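You operate a simulated robot arm through the tools that you are given. There is no shell and no other tool.

Carry out the task below with a simulated robot arm. There is one attempt and no reset: what you move stays moved.

JOB
Put things in order on the top of the taping bench. At the end: the yellow logger stands where the blue tape roll stood; the blue tape roll stands where the yellow dust cap stood; the yellow dust cap from the top of the taping bench stands where the blue reel clip stood; the blue reel clip from the top of the taping bench stands on top of the white wipe pack; whatever was shut is shut again. Leave all else as you found it, and nothing knocked over.

It is judged by the outcome, as a careful person would: the job done as asked, and still so three seconds after it is handed in. It fails if anything else is knocked over, pushed out of place, dropped, spilled or broken. A push-on lid holds only when it is set on centred and level and pressed home; a screw cap is set on level and turned clockwise until tight.

ROBOT AND FRAMES
A 6-joint arm with a two-finger gripper, fixed in place. Base frame: the origin is at the foot of the arm, x ahead of it, y to its left, z up; the work surface is at about z = 0. Readings come in m, rad, newtons and seconds.
With the tool pointing down near the work surface it reaches from about 0.24 to 0.62 m from the base axis. Its first joint turns from -1.152 to 1.152 rad. Payload 1.37 kg.
The TCP is the grasp point between the finger pads, 0.022 m short of the fingertips. In the tool frame z runs along the fingers and y along their closing line. The gripper opens to 0.092 m; its body begins 0.065 m behind the TCP.
Orientation is that of the tool frame in the base frame, as a unit quaternion [x, y, z, w]. With the fingers straight down and closing along the base's y, the tool's x points along the base's -x, its y along +y and its z along -z.

CONTROLS
- The arm moves only by the tool play_rows. Its argument "targets" is a list of rows, each a list of 3 entries, a list of its own where there are three numbers: the turn, a rotation vector about the base's x, y, z in units of 6 degrees (1.0 is 6 degrees), then the shift along the base's x, y, z in units of 25 mm (1.0 is 25 mm), then the finger opening in m, from 0 to 0.092. In form: [[[ax, ay, az], [dx, dy, dz], grip], ...]. A call has 1 to 20 rows; each row shifts and turns the commanded pose from where the row before left it. A call with a number of a shift or a turn outside -1 to 1 is refused whole. Rows are played at 5 a second. More than 0.05 m and 0.15 rad between two rows, or a gripper value outside its range, and nothing of the call is played. Where a pose cannot be reached the arm comes as near as it can. A force on the tool above 40 N (or 10 N above the force at the start of the call, whichever is more), or a blocked arm, ends the call early, and 0.2 s more pass. The fingers move at their own pace (about 0.0599 m/s each) and stop on an object; they squeeze with about 26 N. The grip force told is the motor's: it shows also when the fingers shut on nothing. Time passes only in rows, and 0.2 s behind the last, so rows that do not move let the fingers close. The reply holds the time, the measured pose of the TCP, the force on the tool along the base axes, the opening and the grip force, in the units named above and with some noise, with the torque about the TCP (base axes, N m) and any sound that the robot's microphone picked up, and new pictures: "show" is both (left out), scene, wrist or none.
- Cameras (640 x 400 px; columns grow to the right, rows downward): "scene" is fixed at [0.0512, -0.4555, 0.5756]; the picture's right is [0.55, -0.84, 0.00], its down [-0.54, -0.36, -0.76] and it looks along [0.63, 0.42, -0.65] (base axes); focal length 373 px, centre (320, 200). "wrist" rides on the gripper at [0.071, 0.019, -0.102] in the tool frame; the picture's right is [-0.26, 0.97, 0.00], its down [-0.75, -0.20, -0.63] and it looks along [-0.60, -0.16, 0.78] (tool axes); focal length 280 px, centre (320, 200). There is no depth. A picture from a camera that has moved, and an enlarged one, comes with that camera's place and axes in the base frame and with its lens.
- close_up(camera, box): a new picture of the part [left, top, right, bottom] of that camera's present view, enlarged. It takes no simulated time.
- sign_off(): hands the job in; it is judged then, once.

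Nothing tells you positions but the pictures and the camera data. Unless the task says otherwise, let go and move clear before handing in.

The tools are called after "Call:" by a JSON object that holds its "api" and its "payload". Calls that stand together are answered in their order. play_rows: Moves the arm, as the interface text tells. Its arguments: {"type":"object","properties":{"targets":{"type":"array","items":{"type":"array"}},"show":{"type":"string","enum":["both","scene","wrist","none"]}},"required":["targets"]} The other tools are called the same way: close_up (camera, box) takes an enlarged picture of a part of a camera's view; sign_off () hands the job in.

At the start:

```text
clock: 0.0
position: [0.4854, -0.0287, 0.2546]
tool_rot: [0.0, 1.0, 0.0, 0.001]
wrist_force: [0.8, -0.2, 0.9]
torque: [0.0, 0.01, -0.02]
grip_width: 0.0921
gripper_force: 0.2
```

scene: 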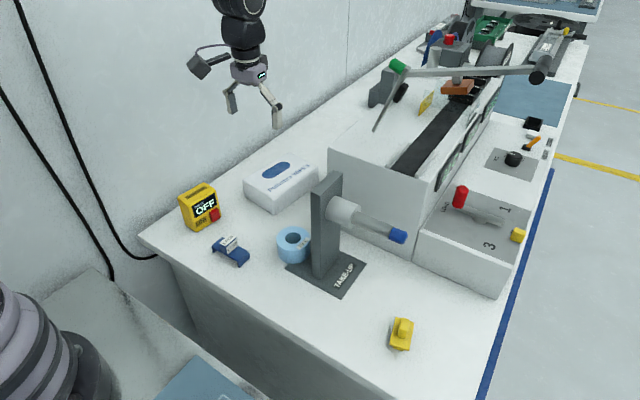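
wrist: 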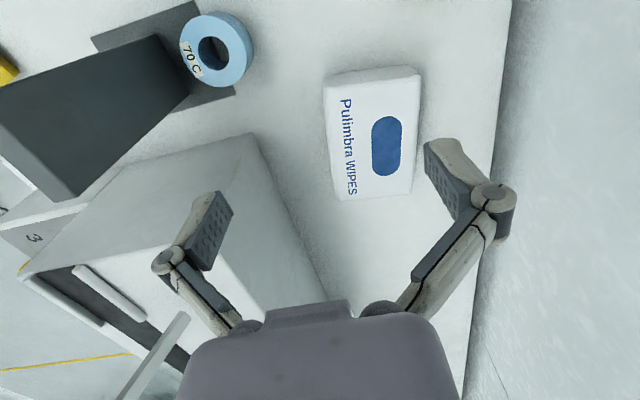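

I see the yellow box reading "OFF", the blue clip, the blue tape roll, the wipe pack and a small yellow piece at the front corner of the bench. I'll enlarge these before moving anything.

Call:
{"api": "close_up", "payload": {"camera": "scene", "box": [160, 160, 320, 280]}}

Call:
{"api": "close_up", "payload": {"camera": "scene", "box": [340, 280, 460, 370]}}

Call:
{"api": "close_up", "payload": {"camera": "scene", "box": [400, 100, 580, 300]}}

Call:
{"api": "close_up", "payload": {"camera": "scene", "box": [260, 160, 440, 300]}}

Call:
{"api": "close_up", "payload": {"camera": "scene", "box": [340, 0, 620, 160]}}

```text
3.33 times, centred on (240, 220) of scene
camera zoom: at [0.0512, -0.4555, 0.5756], right [0.55, -0.84, 0.0], down [-0.54, -0.36, -0.76], along [0.63, 0.42, -0.65], focal length 1245 px, centre (587, 133)
```

zoom: 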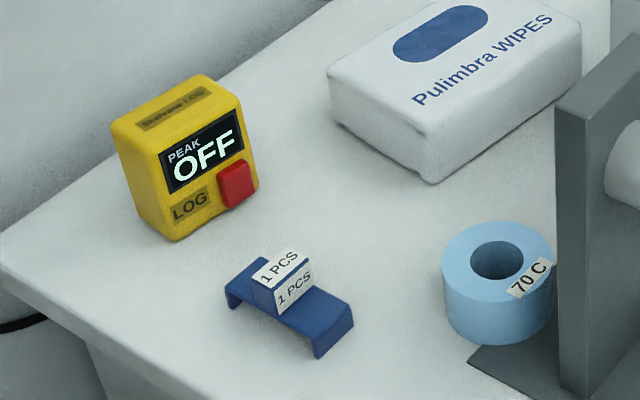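

```text
4.44 times, centred on (400, 325) of scene
camera zoom: at [0.0512, -0.4555, 0.5756], right [0.55, -0.84, 0.0], down [-0.54, -0.36, -0.76], along [0.63, 0.42, -0.65], focal length 1660 px, centre (-36, -356)
```

zoom: 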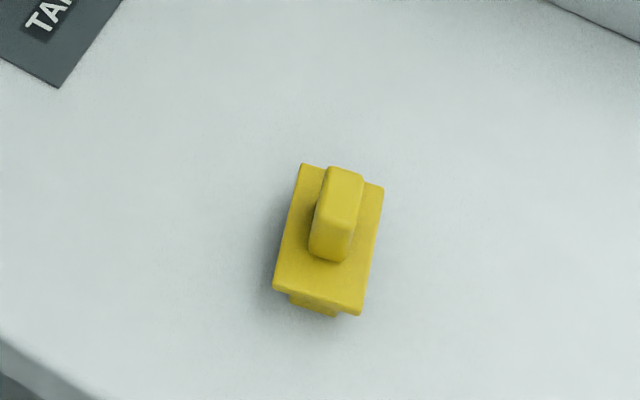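

```text
2.00 times, centred on (490, 200) of scene
camera zoom: at [0.0512, -0.4555, 0.5756], right [0.55, -0.84, 0.0], down [-0.54, -0.36, -0.76], along [0.63, 0.42, -0.65], focal length 747 px, centre (-20, 200)
```

zoom: 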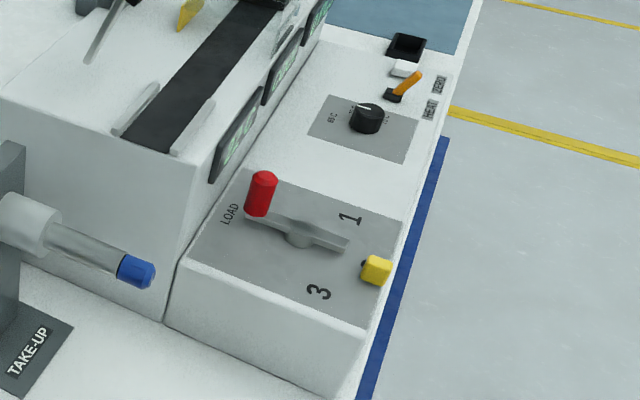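

```text
2.86 times, centred on (350, 230) of scene
camera zoom: at [0.0512, -0.4555, 0.5756], right [0.55, -0.84, 0.0], down [-0.54, -0.36, -0.76], along [0.63, 0.42, -0.65], focal length 1067 px, centre (234, 114)
```

zoom: 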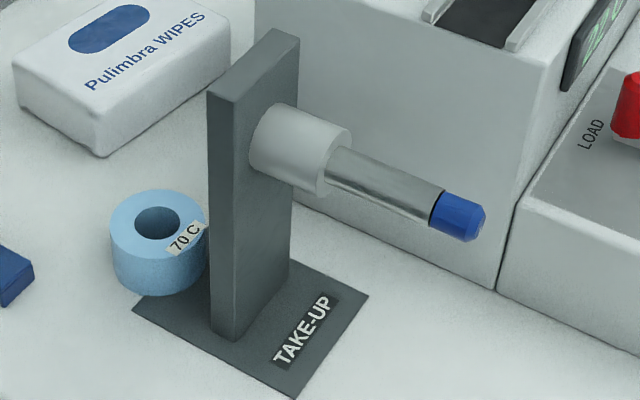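

```text
2.29 times, centred on (480, 80) of scene
camera zoom: at [0.0512, -0.4555, 0.5756], right [0.55, -0.84, 0.0], down [-0.54, -0.36, -0.76], along [0.63, 0.42, -0.65], focal length 854 px, centre (-46, 474)
```

zoom: 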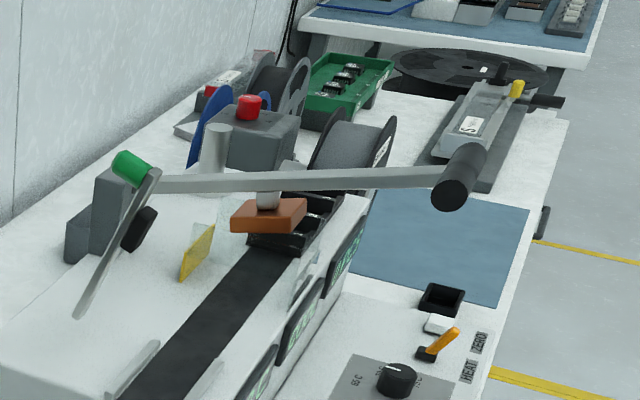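

The objects I take to be on the bench, with rough base coordinates:
- Clip: about (0.369, -0.029), long side along y.
- Roll: about (0.447, -0.128).
- Dust cap: about (0.392, -0.390).
- Logger: about (0.41, 0.094).
- Wipe pack: centred about (0.587, 0.012).

The clip moves first. I'll go above it with the gripper turned so it closes along x, and look again from there.

Call:
{"api": "play_rows", "payload": {"targets": [[[0, 0, 1], [-0.31, 0, -0.279], 0.07], [[0, 0, 1], [-0.31, 0, -0.279], 0.07], [[0, 0, 1], [-0.31, 0, -0.279], 0.07], [[0, 0, 1], [-0.31, 0, -0.279], 0.07], [[0, 0, 1], [-0.31, 0, -0.279], 0.07], [[0, 0, 1], [-0.31, 0, -0.279], 0.07], [[0, 0, 1], [-0.31, 0, -0.279], 0.07], [[0, 0, 1], [-0.31, 0, -0.279], 0.07], [[0, 0, 1], [-0.31, 0, -0.279], 0.07], [[0, 0, 1], [-0.31, 0, -0.279], 0.07], [[0, 0, 1], [-0.31, 0, -0.279], 0.07], [[0, 0, 1], [-0.31, 0, -0.279], 0.07], [[0, 0, 1], [-0.31, 0, -0.279], 0.07], [[0, 0, 1], [-0.31, 0, -0.279], 0.07], [[0, 0, 1], [-0.31, 0, -0.279], 0.07], [[0, 0, 0], [0, 0, 0], 0.07]]}}

```text
clock: 3.4
position: [0.3707, -0.0275, 0.1478]
tool_rot: [0.708, -0.706, 0.001, 0.0]
wrist_force: [-0.4, -0.4, -0.5]
torque: [0.03, 0.02, 0.0]
grip_width: 0.0699
gripper_force: 0.0
camera wrist: at [0.3493, -0.1009, 0.2509], right [-0.97, 0.26, 0.0], down [0.2, 0.75, 0.62], along [0.16, 0.6, -0.78], focal length 280 px, centre (320, 200)
```

scene: 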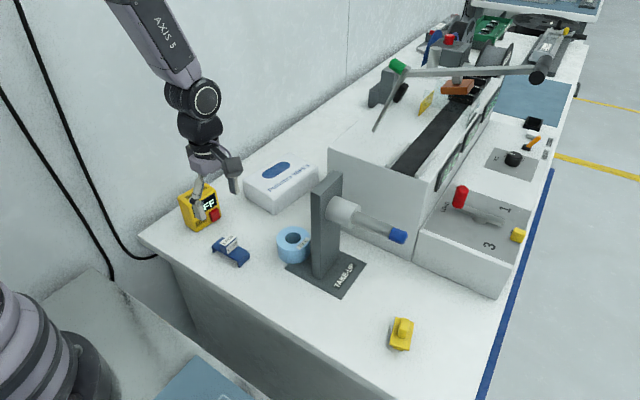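
wrist: 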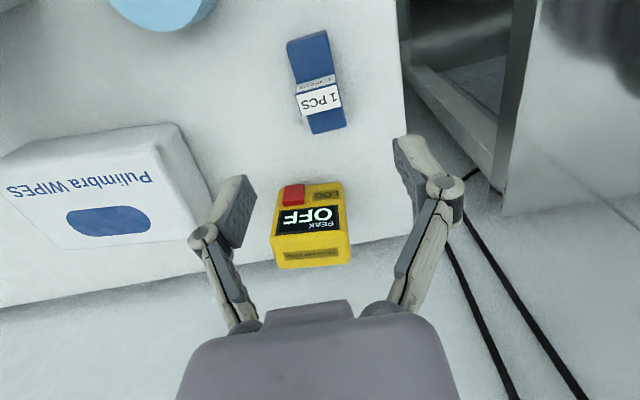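

The wrist view confirms the clip centre near (0.368, -0.033). I want to know how far the wall is behind the bench before planning the logger grasp, so I'll enlarge that area.

Call:
{"api": "close_up", "payload": {"camera": "scene", "box": [0, 120, 200, 300]}}

Call:
{"api": "close_up", "payload": {"camera": "wrist", "box": [240, 0, 560, 300]}}

```text
2.22 times, centred on (100, 210) of scene
camera zoom: at [0.0512, -0.4555, 0.5756], right [0.55, -0.84, 0.0], down [-0.54, -0.36, -0.76], along [0.63, 0.42, -0.65], focal length 830 px, centre (809, 178)
```

zoom: 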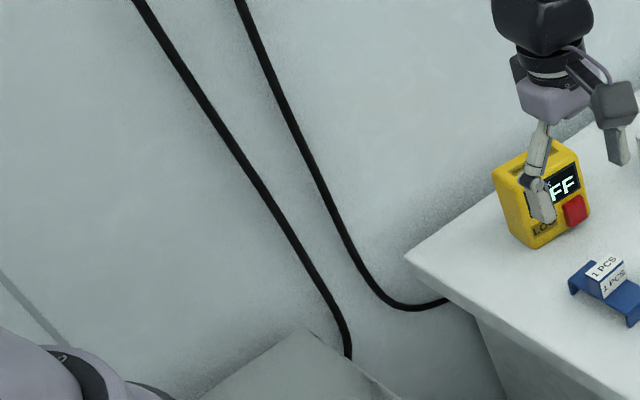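

```text
1.33 times, centred on (400, 150) of wrist
camera zoom: at [0.3493, -0.1009, 0.2509], right [-0.97, 0.26, 0.0], down [0.2, 0.75, 0.62], along [0.16, 0.6, -0.78], focal length 374 px, centre (213, 267)
```

zoom: 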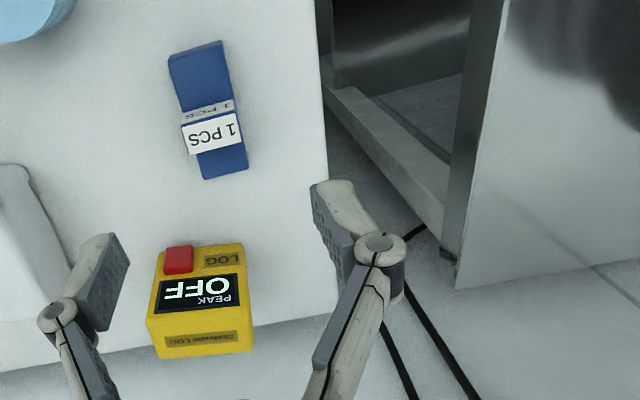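

The wall stands about 2 cm behind the bench edge (y ≈ 0.19), so the wrist camera must not face it during the logger grasp. Now I descend part-way onto the clip.

Call:
{"api": "play_rows", "payload": {"targets": [[[0, 0, 0], [-0.04, -0.07, -1], 0.07], [[0, 0, 0], [-0.04, -0.07, -1], 0.07], [[0, 0, 0], [-0.04, -0.07, -1], 0.07], [[0, 0, 0], [0, 0, -0.4], 0.07], [[0, 0, 0], [0, 0, 0], 0.07]]}}

```text
clock: 4.6
position: [0.3673, -0.0342, 0.063]
tool_rot: [0.707, -0.707, 0.001, 0.0]
wrist_force: [1.0, 0.0, 0.6]
torque: [-0.01, 0.01, 0.0]
grip_width: 0.07
gripper_force: 0.0
camera wrist: at [0.3462, -0.1073, 0.1656], right [-0.96, 0.26, 0.0], down [0.2, 0.75, 0.63], along [0.16, 0.6, -0.78], focal length 280 px, centre (320, 200)
```

scene: 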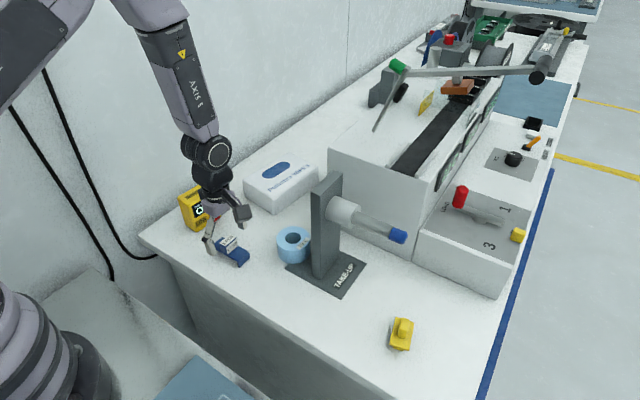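
wrist: 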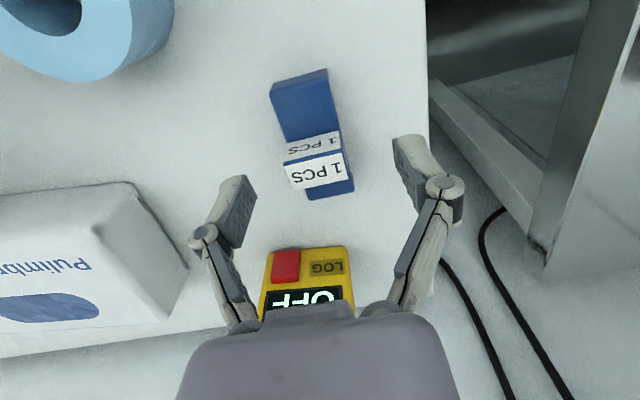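

The gripper is centred over the clip, and the clip's plate edges lie between the pads. I'll lower to just above the bench and close.

Call:
{"api": "play_rows", "payload": {"targets": [[[0, 0, 0], [0, -0.04, -0.7], 0.07], [[0, 0, 0], [0, 0, -0.7], 0.07], [[0, 0, 0], [0, 0, 0], 0.07], [[0, 0, 0], [0, 0, 0], 0.04], [[0, 0, 0], [0, 0, 0], 0.02], [[0, 0, 0], [0, 0, 0], 0.02], [[0, 0, 0], [0, 0, 0], 0.02]]}}

```text
clock: 6.2
position: [0.3673, -0.0356, 0.0299]
tool_rot: [0.707, -0.707, 0.0, 0.0]
wrist_force: [-0.1, -0.4, -0.4]
torque: [0.02, 0.02, -0.01]
grip_width: 0.0301
gripper_force: 26.5
camera wrist: at [0.3461, -0.1075, 0.1319], right [-0.96, 0.26, 0.0], down [0.2, 0.75, 0.62], along [0.16, 0.6, -0.78], focal length 280 px, centre (320, 200)
```

scene: 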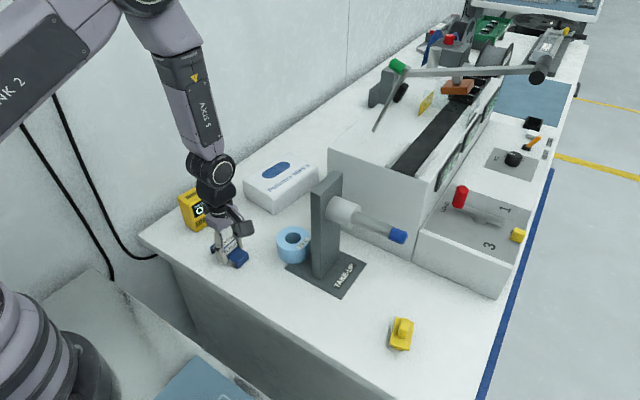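
wrist: 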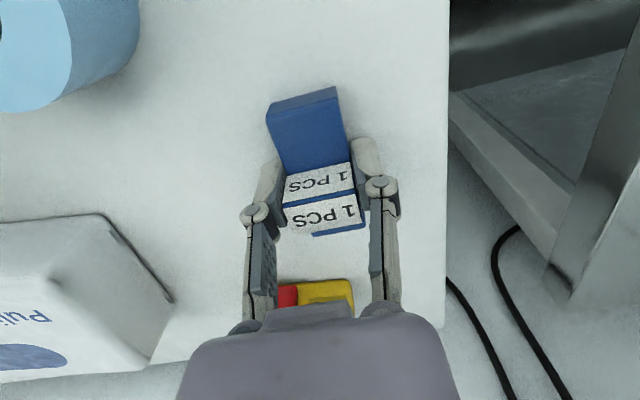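

The clip is held at 30 mm width. I'll lift it, carry it to above the wipe pack, and turn it so its long side runs along the pack.

Call:
{"api": "play_rows", "payload": {"targets": [[[0, 0, 0], [0, 0, 0.6], 0.02], [[0, 0, 0], [0, 0, 1], 0.02], [[0, 0, 0], [0, 0, 1], 0.02], [[0, 0, 0], [0, 0, 1], 0.02], [[0, 0, 0], [0, 0, 1], 0.02], [[0, 0, 0], [0, 0, 0.4], 0.02], [[0, 0, 0], [0, 0, 0], 0.02]]}}

Call:
{"api": "play_rows", "payload": {"targets": [[[0, 0, -1], [0.5275, 0.114, 0], 0.02], [[0, 0, -1], [0.5275, 0.114, 0], 0.02], [[0, 0, -1], [0.5275, 0.114, 0], 0.02], [[0, 0, -1], [0.5275, 0.114, 0], 0.02], [[0, 0, -1], [0.5275, 0.114, 0], 0.02], [[0, 0, -1], [0.5275, 0.114, 0], 0.02], [[0, 0, -1], [0.5275, 0.114, 0], 0.02], [[0, 0, -1], [0.5275, 0.114, 0], 0.02], [[0, 0, -1], [0.5275, 0.114, 0], 0.02], [[0, 0, -1], [0.5275, 0.114, 0], 0.02], [[0, 0, -1], [0.5275, 0.114, 0], 0.02], [[0, 0, -1], [0.5275, 0.114, 0], 0.02], [[0, 0, -1], [0.5275, 0.114, 0], 0.02], [[0, 0, -1], [0.5275, 0.114, 0], 0.02], [[0, 0, -1], [0.5275, 0.114, 0], 0.02], [[0, 0, -1], [0.5275, 0.114, 0], 0.02], [[0, 0, 0], [0, 0, 0], 0.02], [[0, 0, 0], [0, 0, 0], 0.02]]}}

```text
clock: 7.8
position: [0.367, -0.0355, 0.1543]
tool_rot: [0.707, -0.707, 0.001, 0.001]
wrist_force: [-1.2, -0.1, 0.3]
torque: [0.02, 0.01, 0.0]
grip_width: 0.0305
gripper_force: 26.2
camera wrist: at [0.3464, -0.1082, 0.2575], right [-0.97, 0.26, 0.0], down [0.2, 0.75, 0.62], along [0.16, 0.6, -0.78], focal length 280 px, centre (320, 200)
```

scene: 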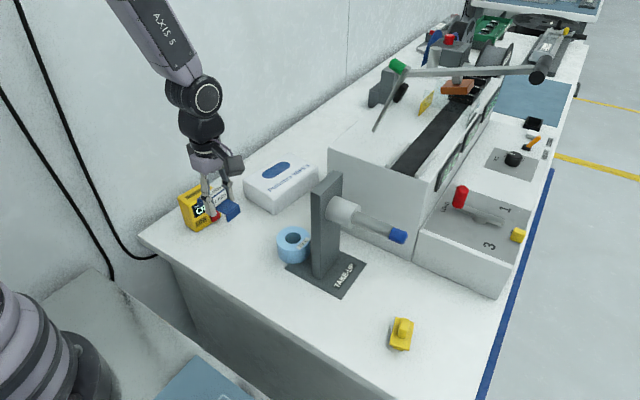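
wrist: 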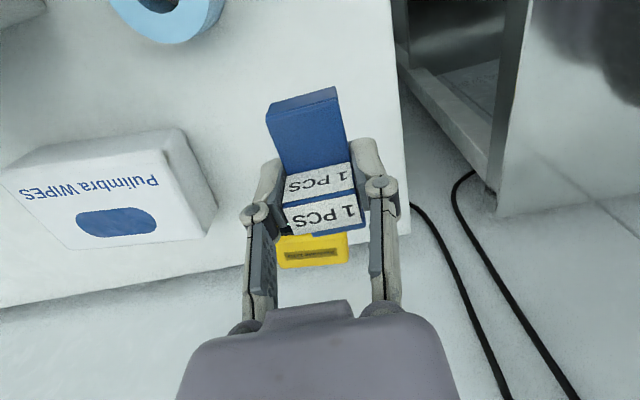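

```text
clock: 11.6
position: [0.5784, 0.0104, 0.1541]
tool_rot: [0.052, 0.999, 0.0, 0.0]
wrist_force: [0.0, 0.0, -0.2]
torque: [0.0, -0.02, 0.05]
grip_width: 0.0304
gripper_force: 26.1
camera wrist: at [0.5083, 0.0361, 0.2568], right [0.36, 0.93, 0.0], down [0.73, -0.28, 0.62], along [0.58, -0.23, -0.78], focal length 280 px, centre (320, 200)
```

scene: 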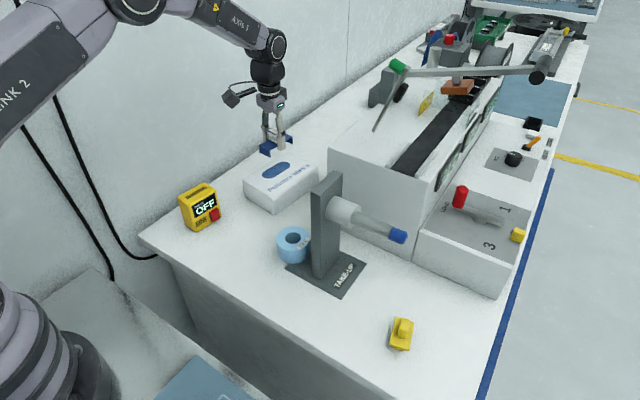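
wrist: 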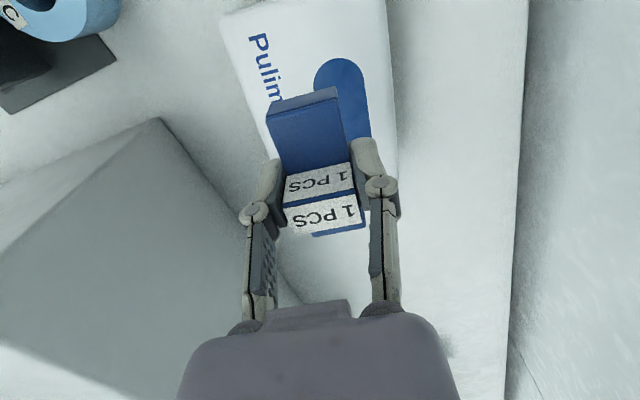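

The clip is held above the middle of the pack, level and aligned with it. I'll lower toward the pack top (I estimate about 45 mm high) and then feel for contact in small steps.

Call:
{"api": "play_rows", "payload": {"targets": [[[0, 0, 0], [0, 0, -0.9], 0.02], [[0, 0, 0], [0, 0, -0.9], 0.02], [[0, 0, 0], [0, 0, -0.7], 0.02], [[0, 0, 0], [0, 0, 0], 0.02]]}}

Call:
{"api": "close_up", "payload": {"camera": "scene", "box": [220, 110, 340, 220]}}

```text
clock: 12.6
position: [0.5753, 0.0107, 0.0922]
tool_rot: [0.052, 0.999, 0.0, 0.0]
wrist_force: [0.2, -1.1, 0.8]
torque: [0.02, 0.02, -0.03]
grip_width: 0.0304
gripper_force: 26.1
camera wrist: at [0.5064, 0.0353, 0.1942], right [0.36, 0.93, 0.0], down [0.73, -0.28, 0.63], along [0.58, -0.23, -0.78], focal length 280 px, centre (320, 200)
```

scene: 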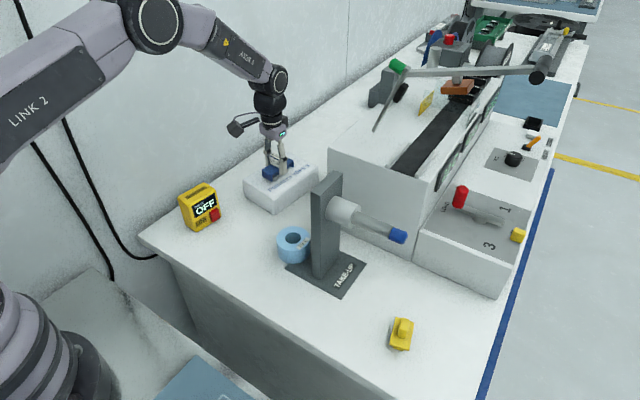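
wrist: 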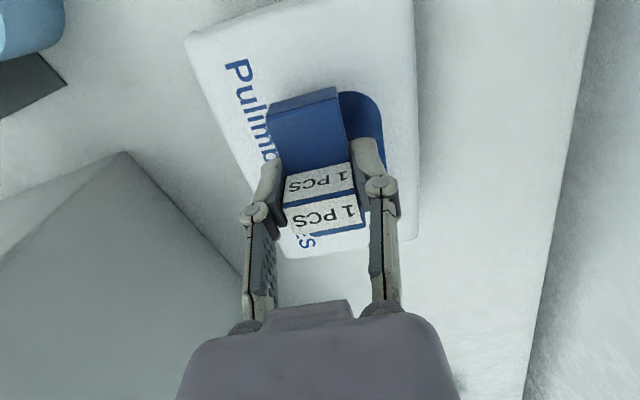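

```text
3.64 times, centred on (280, 165) of scene
camera zoom: at [0.0512, -0.4555, 0.5756], right [0.55, -0.84, 0.0], down [-0.54, -0.36, -0.76], along [0.63, 0.42, -0.65], focal length 1358 px, centre (466, 327)
```

zoom: 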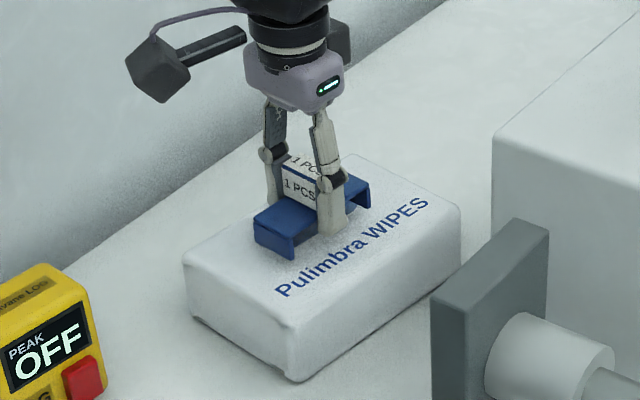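

There is still a small gap below the clip. I'll continue down in small steps and watch the force.

Call:
{"api": "play_rows", "payload": {"targets": [[[0, 0, 0], [0, 0, -0.2], 0.02], [[0, 0, 0], [0, 0, -0.2], 0.02], [[0, 0, 0], [0, 0, 0], 0.02]], "show": "none"}}

Call:
{"api": "close_up", "payload": {"camera": "scene", "box": [235, 140, 325, 215]}}

```text
clock: 13.4
position: [0.5766, 0.011, 0.085]
tool_rot: [0.053, 0.999, 0.0, 0.001]
wrist_force: [-9.4, -2.6, 22.3]
torque: [-0.03, 0.28, -0.02]
grip_width: 0.0306
gripper_force: 25.8
```

```text
5.33 times, centred on (280, 178) of scene
camera zoom: at [0.051, -0.4555, 0.5756], right [0.55, -0.84, 0.0], down [-0.54, -0.36, -0.76], along [0.63, 0.42, -0.65], focal length 1992 px, centre (533, 320)
```

zoom: 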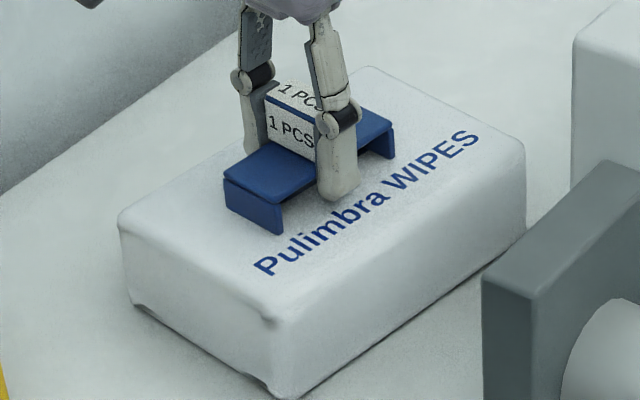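

The clip is in contact with the pack (about 22 N). I'll ease off the pressure, open the fingers and go straight up.

Call:
{"api": "play_rows", "payload": {"targets": [[[0, 0, 0], [0, 0, 0.16], 0.02], [[0, 0, 0], [0, 0, 0], 0.02]], "show": "none"}}

Call:
{"api": "play_rows", "payload": {"targets": [[[0, 0, 0], [0, 0, 0], 0.036], [[0, 0, 0], [0, 0, 0], 0.045], [[0, 0, 0], [0, 0, 0], 0.055], [[0, 0, 0], [0, 0, 0], 0.06], [[0, 0, 0], [0, 0, 0.5], 0.06], [[0, 0, 0], [0, 0, 1], 0.06], [[0, 0, 0], [0, 0, 1], 0.06], [[0, 0, 0], [0, 0, 1], 0.06], [[0, 0, 0], [0, 0, 0], 0.06]]}}

Call:
{"api": "close_up", "payload": {"camera": "scene", "box": [235, 140, 325, 215]}}

```text
clock: 14.0
position: [0.5769, 0.011, 0.0867]
tool_rot: [0.052, 0.999, -0.001, -0.001]
wrist_force: [0.2, 1.0, 0.8]
torque: [0.0, 0.0, 0.01]
grip_width: 0.0305
gripper_force: 26.2
```

```text
clock: 16.0
position: [0.5774, 0.0118, 0.1753]
tool_rot: [0.053, 0.999, 0.0, 0.0]
wrist_force: [-0.6, 0.2, 0.1]
torque: [0.0, -0.02, 0.0]
grip_width: 0.06
gripper_force: 0.1
camera wrist: at [0.5074, 0.0364, 0.2763], right [0.36, 0.93, 0.0], down [0.73, -0.28, 0.62], along [0.58, -0.23, -0.78], focal length 280 px, centre (320, 200)
```

scene: 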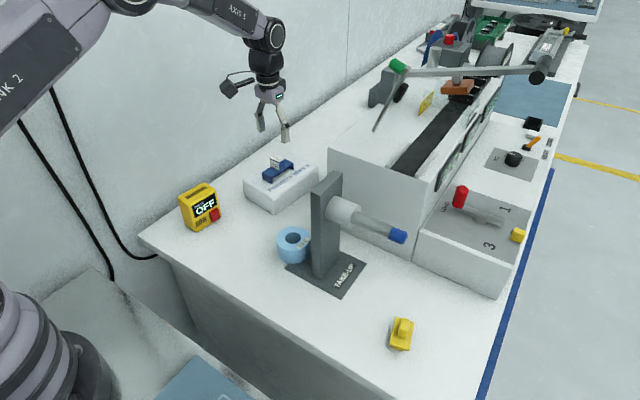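
wrist: 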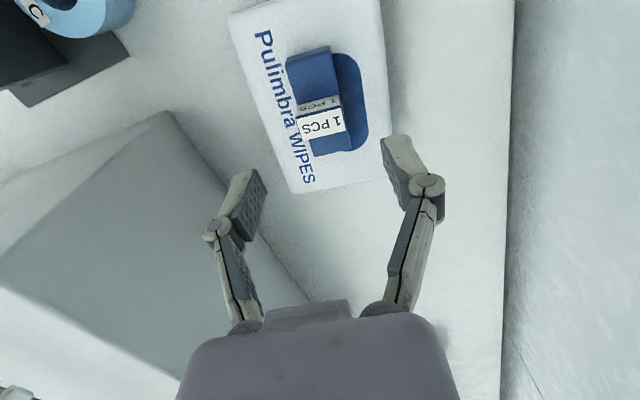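

```text
5.33 times, centred on (280, 178) of scene
camera zoom: at [0.0512, -0.4555, 0.5756], right [0.55, -0.84, 0.0], down [-0.54, -0.36, -0.76], along [0.63, 0.42, -0.65], focal length 1992 px, centre (533, 320)
```

zoom: 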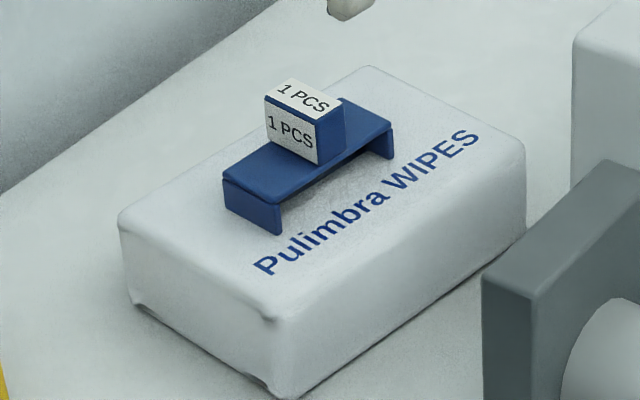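

The clip stands level on the pack and the pack hasn't moved. Next I'll retreat upward and swing round to above the dust cap at the front corner, staying higher than the take-up post.

Call:
{"api": "play_rows", "payload": {"targets": [[[0, 0, 0], [-0.5, 0, 1], 0.06], [[0, 0, 0], [-1, -0.2, 0.7], 0.06], [[0, 0, 0], [-1, -0.2, 0.6], 0.06], [[0, 0, 0], [-1, -0.2, 0.6], 0.06], [[0, 0, 0], [-1, -0.2, 0.5], 0.06], [[0, 0, 0], [-1, -0.2, 0], 0.06], [[0, 0, 0], [-1, -0.2, 0], 0.06], [[0, 0, 0], [-1, -0.2, 0], 0.06], [[0, 0, 0], [-1, -0.3, 0], 0.06], [[0, 0, 0], [-0.2, 0, 0], 0.06]], "show": "none"}}

Call:
{"api": "play_rows", "payload": {"targets": [[[0, 0, 0.233], [0.085, -0.96, 0], 0.06], [[0, 0, 0.233], [0.085, -0.96, 0], 0.06], [[0, 0, 0.233], [0.085, -0.96, 0], 0.06], [[0, 0, 0.233], [0.085, -0.96, 0], 0.06], [[0, 0, 0.233], [0.085, -0.96, 0], 0.06], [[0, 0, 0.233], [0.085, -0.96, 0], 0.06], [[0, 0, 0.233], [0.085, -0.96, 0], 0.06], [[0, 0, 0.233], [0.085, -0.96, 0], 0.06], [[0, 0, 0.233], [0.085, -0.96, 0], 0.06], [[0, 0, 0.233], [0.085, -0.96, 0], 0.06], [[0, 0, 0.233], [0.085, -0.96, 0], 0.06], [[0, 0, 0.233], [0.085, -0.96, 0], 0.06], [[0, 0, 0.233], [0.085, -0.96, -0.5], 0.06], [[0, 0, 0.233], [0.085, -0.96, -0.5], 0.06], [[0, 0, 0.233], [0.085, -0.96, -0.5], 0.06], [[0, 0, 0], [0, 0, 0], 0.06]]}}

```text
clock: 18.2
position: [0.3592, -0.0298, 0.2585]
tool_rot: [0.052, 0.999, 0.0, -0.001]
wrist_force: [0.6, 0.4, 1.2]
torque: [0.03, 0.0, 0.0]
grip_width: 0.0601
gripper_force: 0.2
```

```text
clock: 21.6
position: [0.3915, -0.3905, 0.221]
tool_rot: [-0.13, 0.991, 0.0, 0.0]
wrist_force: [0.2, 0.1, -0.3]
torque: [-0.01, 0.02, 0.01]
grip_width: 0.06
gripper_force: 0.0
camera wrist: at [0.3169, -0.3921, 0.3227], right [0.0, 1.0, 0.0], down [0.78, 0.0, 0.63], along [0.63, 0.0, -0.78], focal length 280 px, centre (320, 200)
```

scene: 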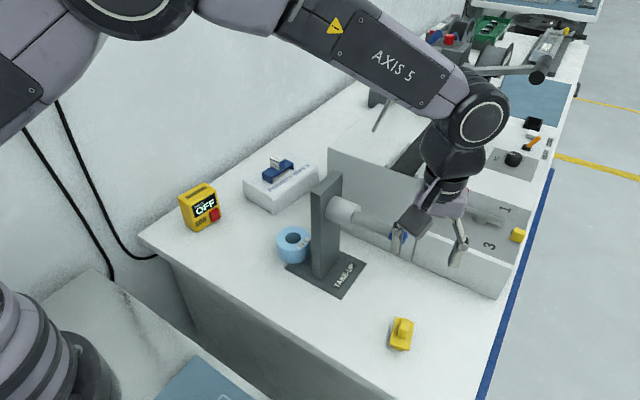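
wrist: 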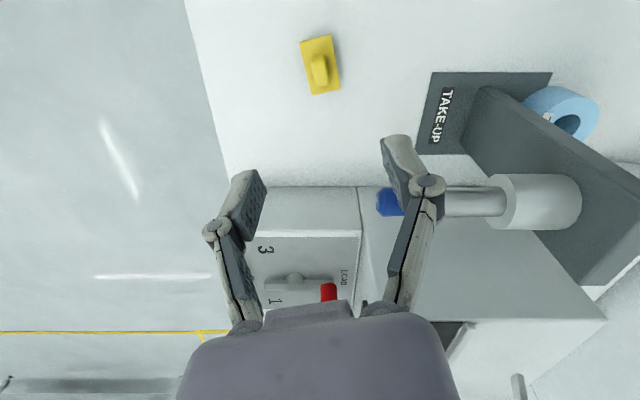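

Call:
{"api": "close_up", "payload": {"camera": "wrist", "box": [260, 10, 380, 110]}}

Call:
{"api": "close_up", "payload": {"camera": "wrist", "box": [400, 50, 640, 250]}}

```text
4.00 times, centred on (320, 60) of wrist
camera zoom: at [0.3169, -0.3921, 0.3227], right [0.0, 1.0, 0.0], down [0.78, 0.0, 0.63], along [0.63, 0.0, -0.78], focal length 1122 px, centre (320, 760)
```

zoom: 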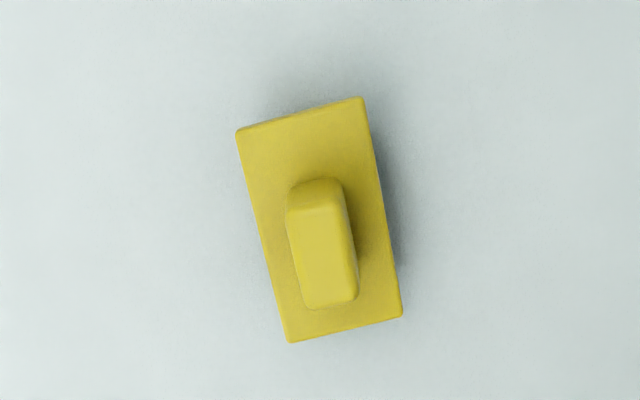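

```text
2.00 times, centred on (520, 150) of wrist
camera zoom: at [0.3169, -0.3921, 0.3227], right [0.0, 1.0, 0.0], down [0.78, 0.0, 0.63], along [0.63, 0.0, -0.78], focal length 561 px, centre (-80, 300)
```

zoom: 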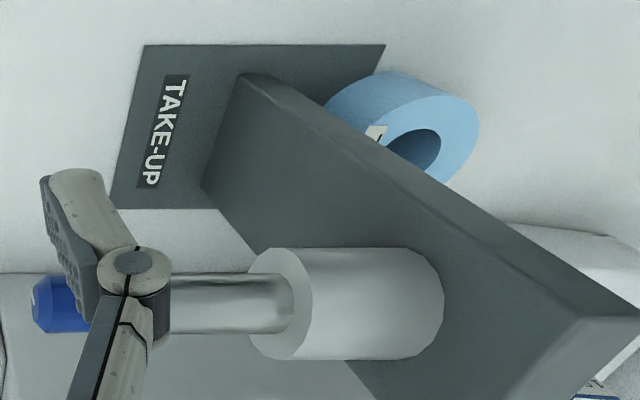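

The dust cap is centred about (0.390, -0.390), turned about 13° with its narrow side 31 mm wide. The take-up spindle tip is about 65 mm clear of the gripper axis, so I can go down on the cap. I'll take a check picture half-way.

Call:
{"api": "play_rows", "payload": {"targets": [[[0, 0, -0.33], [-0.04, 0, -1], 0.06], [[0, 0, 0], [0, 0, -1], 0.06], [[0, 0, 0], [0, 0, -1], 0.06], [[0, 0, 0], [0, 0, -1], 0.06], [[0, 0, 0], [0, 0, -1], 0.06], [[0, 0, 0], [0, 0, -1], 0.06], [[0, 0, 0], [0, 0, 0], 0.06]]}}

```text
clock: 23.2
position: [0.3933, -0.3908, 0.07]
tool_rot: [-0.113, 0.994, 0.001, 0.0]
wrist_force: [0.1, 0.8, 0.2]
torque: [-0.03, -0.02, 0.0]
grip_width: 0.0601
gripper_force: 0.1
camera wrist: at [0.3172, -0.3896, 0.1716], right [0.04, 1.0, 0.0], down [0.78, -0.03, 0.63], along [0.62, -0.02, -0.78], focal length 280 px, centre (320, 200)
```

scene: 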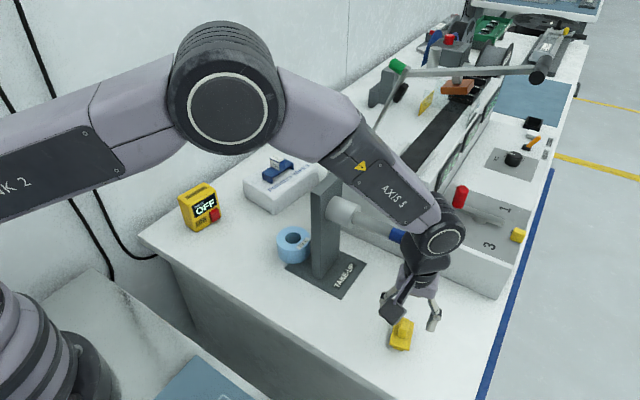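
wrist: 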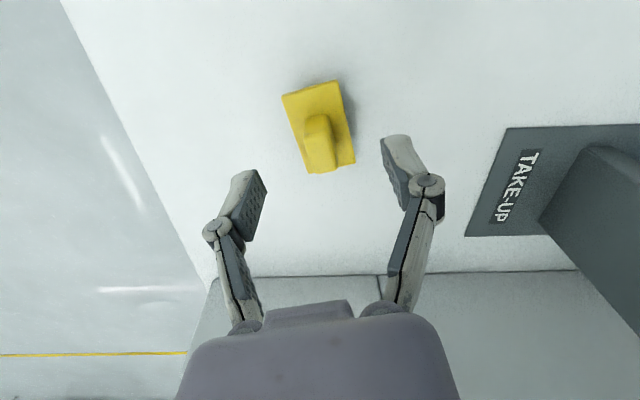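

Still centred over the cap. I'll lower the rest of the way and close on the plate edges.

Call:
{"api": "play_rows", "payload": {"targets": [[[0, 0, 0], [-0.1, 0, -0.8], 0.06], [[0, 0, 0], [0, 0, -0.85], 0.06], [[0, 0, 0], [0, 0, 0], 0.06], [[0, 0, 0], [0, 0, 0], 0.04], [[0, 0, 0], [0, 0, 0], 0.02], [[0, 0, 0], [0, 0, 0], 0.02], [[0, 0, 0], [0, 0, 0], 0.02]]}}

Call:
{"api": "close_up", "payload": {"camera": "scene", "box": [340, 240, 480, 370]}}

```text
clock: 24.8
position: [0.389, -0.3899, 0.0297]
tool_rot: [-0.113, 0.994, 0.0, 0.0]
wrist_force: [-0.3, -0.6, -0.4]
torque: [-0.01, 0.02, -0.01]
grip_width: 0.0305
gripper_force: 25.8
camera wrist: at [0.3141, -0.389, 0.1312], right [0.04, 1.0, 0.0], down [0.78, -0.03, 0.62], along [0.62, -0.02, -0.78], focal length 280 px, centre (320, 200)
```

scene: 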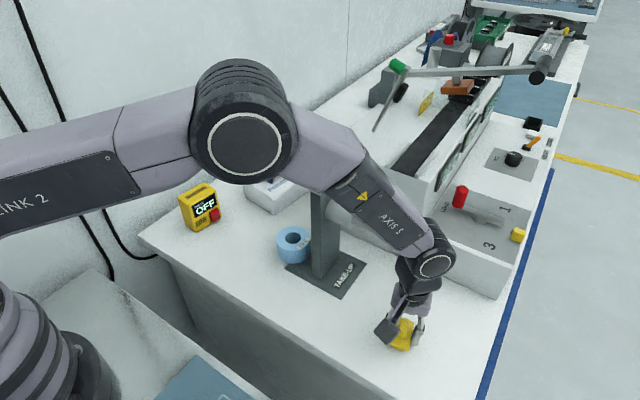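
wrist: 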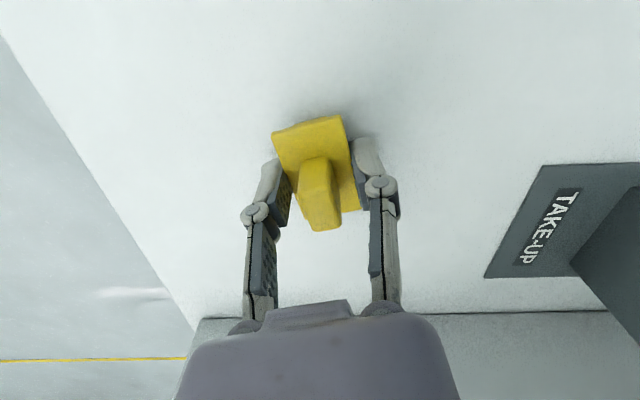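

```text
3.08 times, centred on (410, 305) of scene
camera zoom: at [0.0512, -0.4555, 0.5756], right [0.55, -0.84, 0.0], down [-0.54, -0.36, -0.76], along [0.63, 0.42, -0.65], focal length 1149 px, centre (43, -123)
```

zoom: 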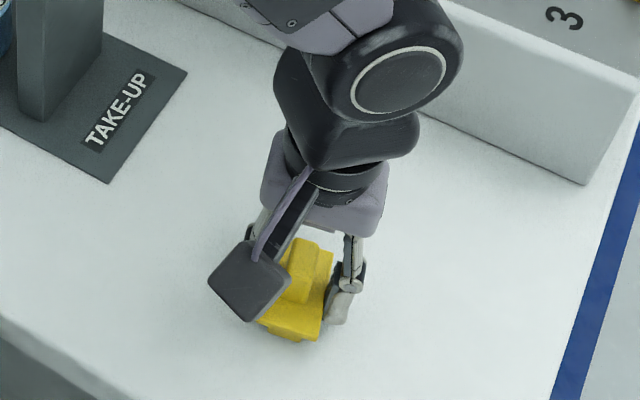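

The cap is held at 30.5 mm. I'll lift it clear, carry it back along the front of the bench to the clip's old spot at (0.367, -0.035), and come part-way down.

Call:
{"api": "play_rows", "payload": {"targets": [[[0, 0, 0], [0, 0, 0.5], 0.02], [[0, 0, 0], [0, 0, 1], 0.02], [[0, 0, 0], [0, 0, 1], 0.02], [[0, 0, 0], [0, 0, 1], 0.02], [[0, 0, 0], [0, 0, 1], 0.02], [[0, 0, 0], [0, 0, 1], 0.02], [[0, 0, 0], [0, 0, 1], 0.02], [[0, 0, 0], [0, 0, 1], 0.02], [[0, 0, 0], [0, 0, 1], 0.02], [[0, 0, 0], [0, 0, 0.5], 0.02], [[0, 0, 0], [0, 0, 0], 0.02]], "show": "wrist"}}

Call:
{"api": "play_rows", "payload": {"targets": [[[0, 0, 0], [-0.06, 0.947, 0], 0.02], [[0, 0, 0], [-0.06, 0.947, 0], 0.02], [[0, 0, 0], [-0.06, 0.947, 0], 0.02], [[0, 0, 0], [-0.06, 0.947, 0], 0.02], [[0, 0, 0], [-0.06, 0.947, 0], 0.02], [[0, 0, 0], [-0.06, 0.947, 0], 0.02], [[0, 0, 0], [-0.06, 0.947, 0], 0.02], [[0, 0, 0], [-0.06, 0.947, 0], 0.02], [[0, 0, 0], [-0.06, 0.947, 0], 0.02], [[0, 0, 0], [-0.06, 0.947, 0], 0.02], [[0, 0, 0], [-0.06, 0.947, 0], 0.02], [[0, 0, 0], [-0.06, 0.947, 0], 0.02], [[0, 0, 0], [-0.06, 0.947, 0], 0.02], [[0, 0, 0], [-0.06, 0.947, 0], 0.02], [[0, 0, 0], [-0.06, 0.947, 0], 0.02], [[0, 0, 0], [0, 0, 0], 0.02], [[0, 0, 0], [0, 0, 0], 0.02]]}}

```text
clock: 27.2
position: [0.3877, -0.3901, 0.2544]
tool_rot: [-0.113, 0.994, 0.0, 0.0]
wrist_force: [-0.2, -0.2, 0.1]
torque: [-0.01, -0.02, 0.0]
grip_width: 0.0302
gripper_force: 26.3
camera wrist: at [0.3126, -0.3891, 0.3566], right [0.04, 1.0, 0.0], down [0.78, -0.03, 0.62], along [0.62, -0.02, -0.78], focal length 280 px, centre (320, 200)
```

wrist: 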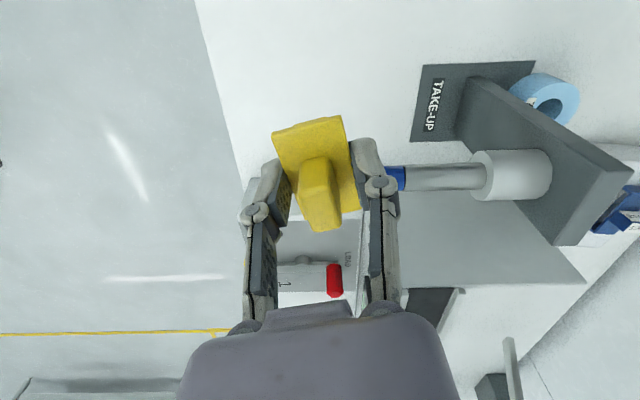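

```text
clock: 30.8
position: [0.3642, -0.0352, 0.2554]
tool_rot: [-0.113, 0.994, 0.0, 0.001]
wrist_force: [0.9, 0.2, 0.1]
torque: [0.03, 0.02, 0.01]
grip_width: 0.0304
gripper_force: 25.4
camera wrist: at [0.2899, -0.0335, 0.3575], right [0.04, 1.0, 0.0], down [0.78, -0.03, 0.63], along [0.62, -0.02, -0.78], focal length 280 px, centre (320, 200)
```

scene: 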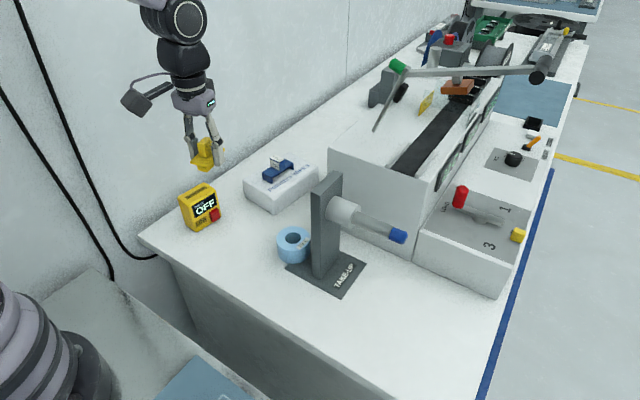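
wrist: 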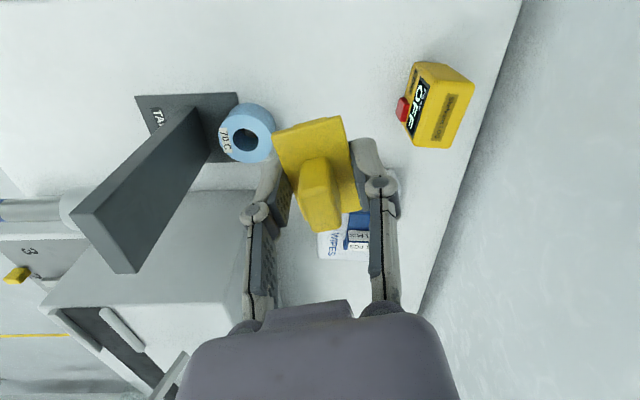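

The cap is above the clip's old spot. I'll lower it now and stop just above the bench.

Call:
{"api": "play_rows", "payload": {"targets": [[[0, 0, 0], [0.08, 0.02, -1], 0.02], [[0, 0, 0], [0, 0, -1], 0.02], [[0, 0, 0], [0, 0, -1], 0.02], [[0, 0, 0], [0, 0, -1], 0.02], [[0, 0, 0], [0, 0, -1], 0.02], [[0, 0, 0], [0, 0, -1], 0.02], [[0, 0, 0], [0, 0, -1], 0.02], [[0, 0, 0], [0, 0, -1], 0.02], [[0, 0, 0], [0, 0, -0.4], 0.02], [[0, 0, 0], [0, 0, 0], 0.02], [[0, 0, 0], [0, 0, 0], 0.02]]}}

```text
clock: 33.2
position: [0.3677, -0.0351, 0.0445]
tool_rot: [-0.113, 0.994, -0.001, 0.0]
wrist_force: [-0.2, 0.8, -0.1]
torque: [-0.01, -0.06, 0.01]
grip_width: 0.0302
gripper_force: 25.8
camera wrist: at [0.2931, -0.0346, 0.1467], right [0.04, 1.0, 0.0], down [0.78, -0.03, 0.63], along [0.62, -0.02, -0.78], focal length 280 px, centre (320, 200)
```

scene: 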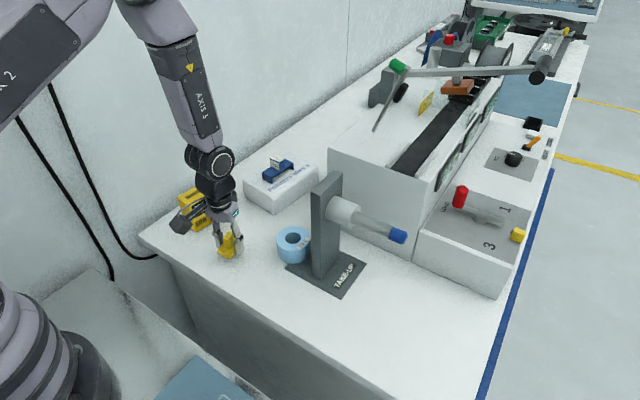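
wrist: 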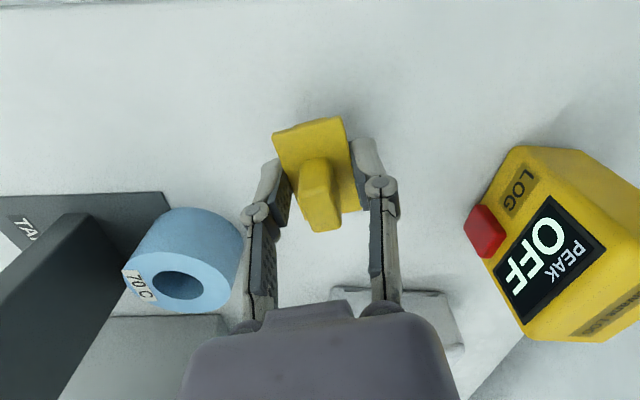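

About 15 mm to go. I'll continue in small steps until it touches.

Call:
{"api": "play_rows", "payload": {"targets": [[[0, 0, 0], [0, 0, -0.3], 0.02], [[0, 0, 0], [0, 0, -0.2], 0.02], [[0, 0, 0], [0, 0, -0.06], 0.02], [[0, 0, 0], [0, 0, 0], 0.02]], "show": "none"}}

```text
clock: 34.2
position: [0.3669, -0.0337, 0.0298]
tool_rot: [-0.113, 0.994, 0.0, 0.0]
wrist_force: [0.8, -0.4, -1.0]
torque: [0.01, 0.03, -0.04]
grip_width: 0.0302
gripper_force: 26.0
```

Call:
{"api": "play_rows", "payload": {"targets": [[[0, 0, 0], [0, 0, -0.06], 0.02], [[0, 0, 0], [0, 0, 0], 0.02]], "show": "none"}}

Call:
{"api": "close_up", "payload": {"camera": "scene", "box": [180, 180, 300, 290]}}

```text
clock: 34.8
position: [0.3655, -0.0358, 0.0284]
tool_rot: [-0.113, 0.994, 0.0, 0.0]
wrist_force: [-0.1, 0.4, 0.0]
torque: [0.02, 0.04, 0.0]
grip_width: 0.0299
gripper_force: 26.1
```

```text
3.64 times, centred on (240, 235) of scene
camera zoom: at [0.0512, -0.4555, 0.5756], right [0.55, -0.84, 0.0], down [-0.54, -0.36, -0.76], along [0.63, 0.42, -0.65], focal length 1358 px, centre (611, 73)
```

zoom: 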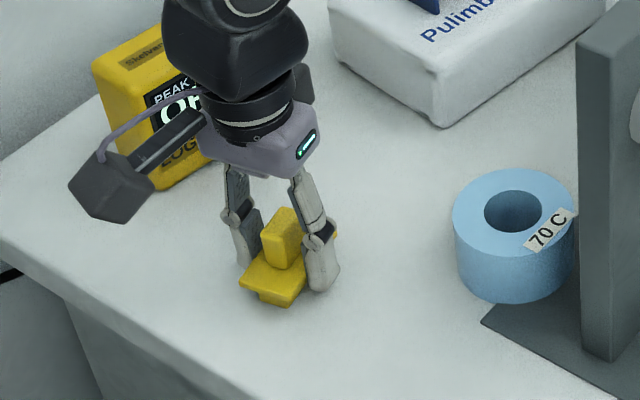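

Call:
{"api": "play_rows", "payload": {"targets": [[[0, 0, 0], [0, 0, -0.06], 0.02], [[0, 0, 0], [0, 0, 0], 0.02]], "show": "none"}}

```text
clock: 35.4
position: [0.3677, -0.0332, 0.0283]
tool_rot: [-0.114, 0.993, 0.0, 0.0]
wrist_force: [-3.7, -3.5, 21.0]
torque: [-0.05, 0.04, 0.02]
grip_width: 0.0301
gripper_force: 26.1
```

Contact is made. I'll relax slightly, let go and rise straight up.

Call:
{"api": "play_rows", "payload": {"targets": [[[0, 0, 0], [0, 0, 0.05], 0.02], [[0, 0, 0], [0, 0, 0], 0.02], [[0, 0, 0], [0, 0, 0], 0.036], [[0, 0, 0], [0, 0, 0], 0.045], [[0, 0, 0], [0, 0, 0], 0.055], [[0, 0, 0], [0, 0, 0], 0.055], [[0, 0, 0], [0, 0, 0.5], 0.055], [[0, 0, 0], [0, 0, 1], 0.055], [[0, 0, 0], [0, 0, 1], 0.055], [[0, 0, 0], [0, 0, 1], 0.055], [[0, 0, 0], [0, 0, 1], 0.055], [[0, 0, 0], [0, 0, 1], 0.055], [[0, 0, 0], [0, 0, 0], 0.055]]}}

Call:
{"api": "close_up", "payload": {"camera": "scene", "box": [180, 180, 320, 290]}}

```text
clock: 38.2
position: [0.3677, -0.0353, 0.1686]
tool_rot: [-0.114, 0.994, 0.0, 0.0]
wrist_force: [0.3, -0.1, 0.7]
torque: [0.04, 0.02, -0.03]
grip_width: 0.0551
gripper_force: 0.0
camera wrist: at [0.2936, -0.0332, 0.27], right [0.04, 1.0, 0.0], down [0.78, -0.03, 0.62], along [0.62, -0.02, -0.78], focal length 280 px, centre (320, 200)
```

scene: 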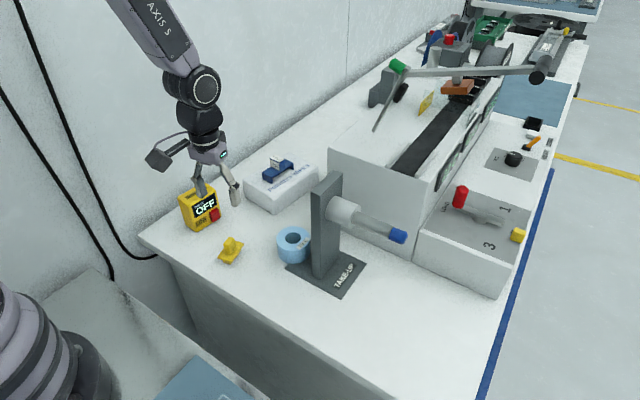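
wrist: 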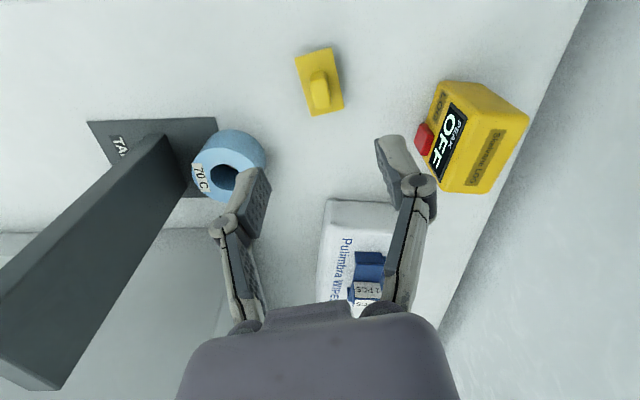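

```text
3.64 times, centred on (250, 235) of scene
camera zoom: at [0.0512, -0.4555, 0.5756], right [0.55, -0.84, 0.0], down [-0.54, -0.36, -0.76], along [0.63, 0.42, -0.65], focal length 1358 px, centre (574, 73)
```

zoom: 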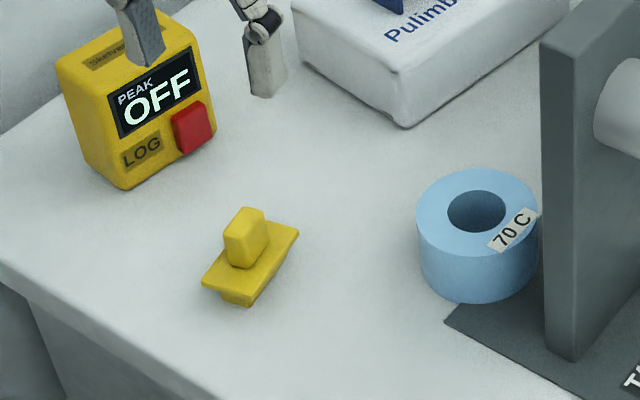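

The dust cap stands upright where the clip was. Next is the tape roll: I'll turn the gripper so the camera side points away from the post, and move above the roll.

Call:
{"api": "play_rows", "payload": {"targets": [[[0, 0, -0.954], [0.176, -0.208, 0.114], 0.09], [[0, 0, -0.954], [0.176, -0.208, 0.114], 0.09], [[0, 0, -0.954], [0.176, -0.208, 0.114], 0.09], [[0, 0, -0.954], [0.176, -0.208, 0.114], 0.09], [[0, 0, -0.954], [0.176, -0.208, 0.114], 0.09], [[0, 0, -0.954], [0.176, -0.208, 0.114], 0.09], [[0, 0, -0.954], [0.176, -0.208, 0.114], 0.09], [[0, 0, -0.954], [0.176, -0.208, 0.114], 0.09], [[0, 0, -0.954], [0.176, -0.208, 0.114], 0.09], [[0, 0, -0.954], [0.176, -0.208, 0.114], 0.09], [[0, 0, -0.954], [0.176, -0.208, 0.114], 0.09], [[0, 0, -0.954], [0.176, -0.208, 0.114], 0.09], [[0, 0, -0.954], [0.176, -0.208, 0.114], 0.09], [[0, 0, -0.954], [0.176, -0.208, 0.114], 0.09], [[0, 0, -0.954], [0.176, -0.208, 0.114], 0.09], [[0, 0, -0.954], [0.176, -0.208, 0.114], 0.09], [[0, 0, -0.954], [0.176, -0.208, 0.114], 0.09], [[0, 0, -0.954], [0.176, -0.208, 0.114], 0.09], [[0, 0, 0], [0, 0, 0], 0.09]]}}

```text
clock: 42.2
position: [0.4466, -0.1287, 0.2187]
tool_rot: [0.707, 0.707, 0.0, -0.001]
wrist_force: [-0.6, -0.2, 0.3]
torque: [0.02, 0.01, 0.02]
grip_width: 0.0898
gripper_force: 0.0
camera wrist: at [0.4654, -0.0593, 0.3206], right [0.96, -0.26, 0.0], down [-0.21, -0.75, 0.63], along [-0.16, -0.6, -0.78], focal length 280 px, centre (320, 200)
```

scene: 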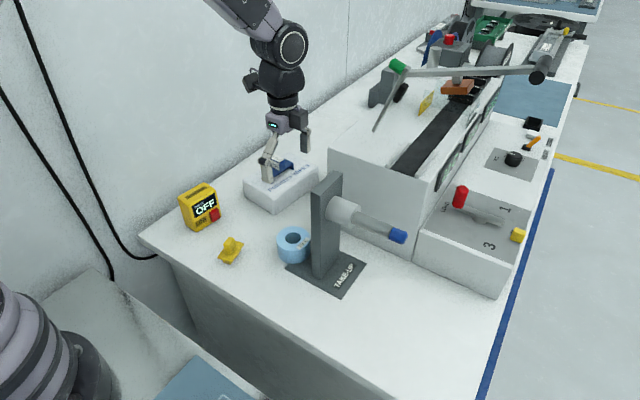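
wrist: 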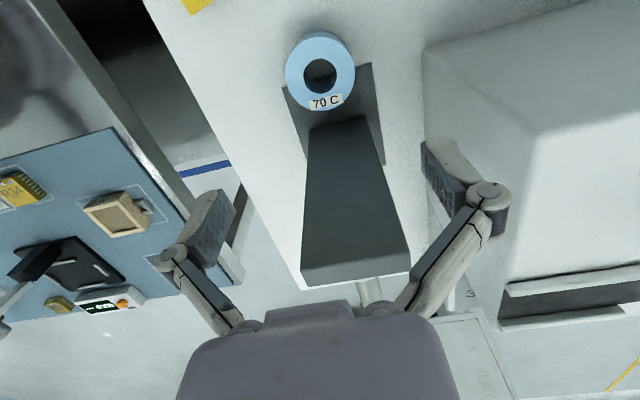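

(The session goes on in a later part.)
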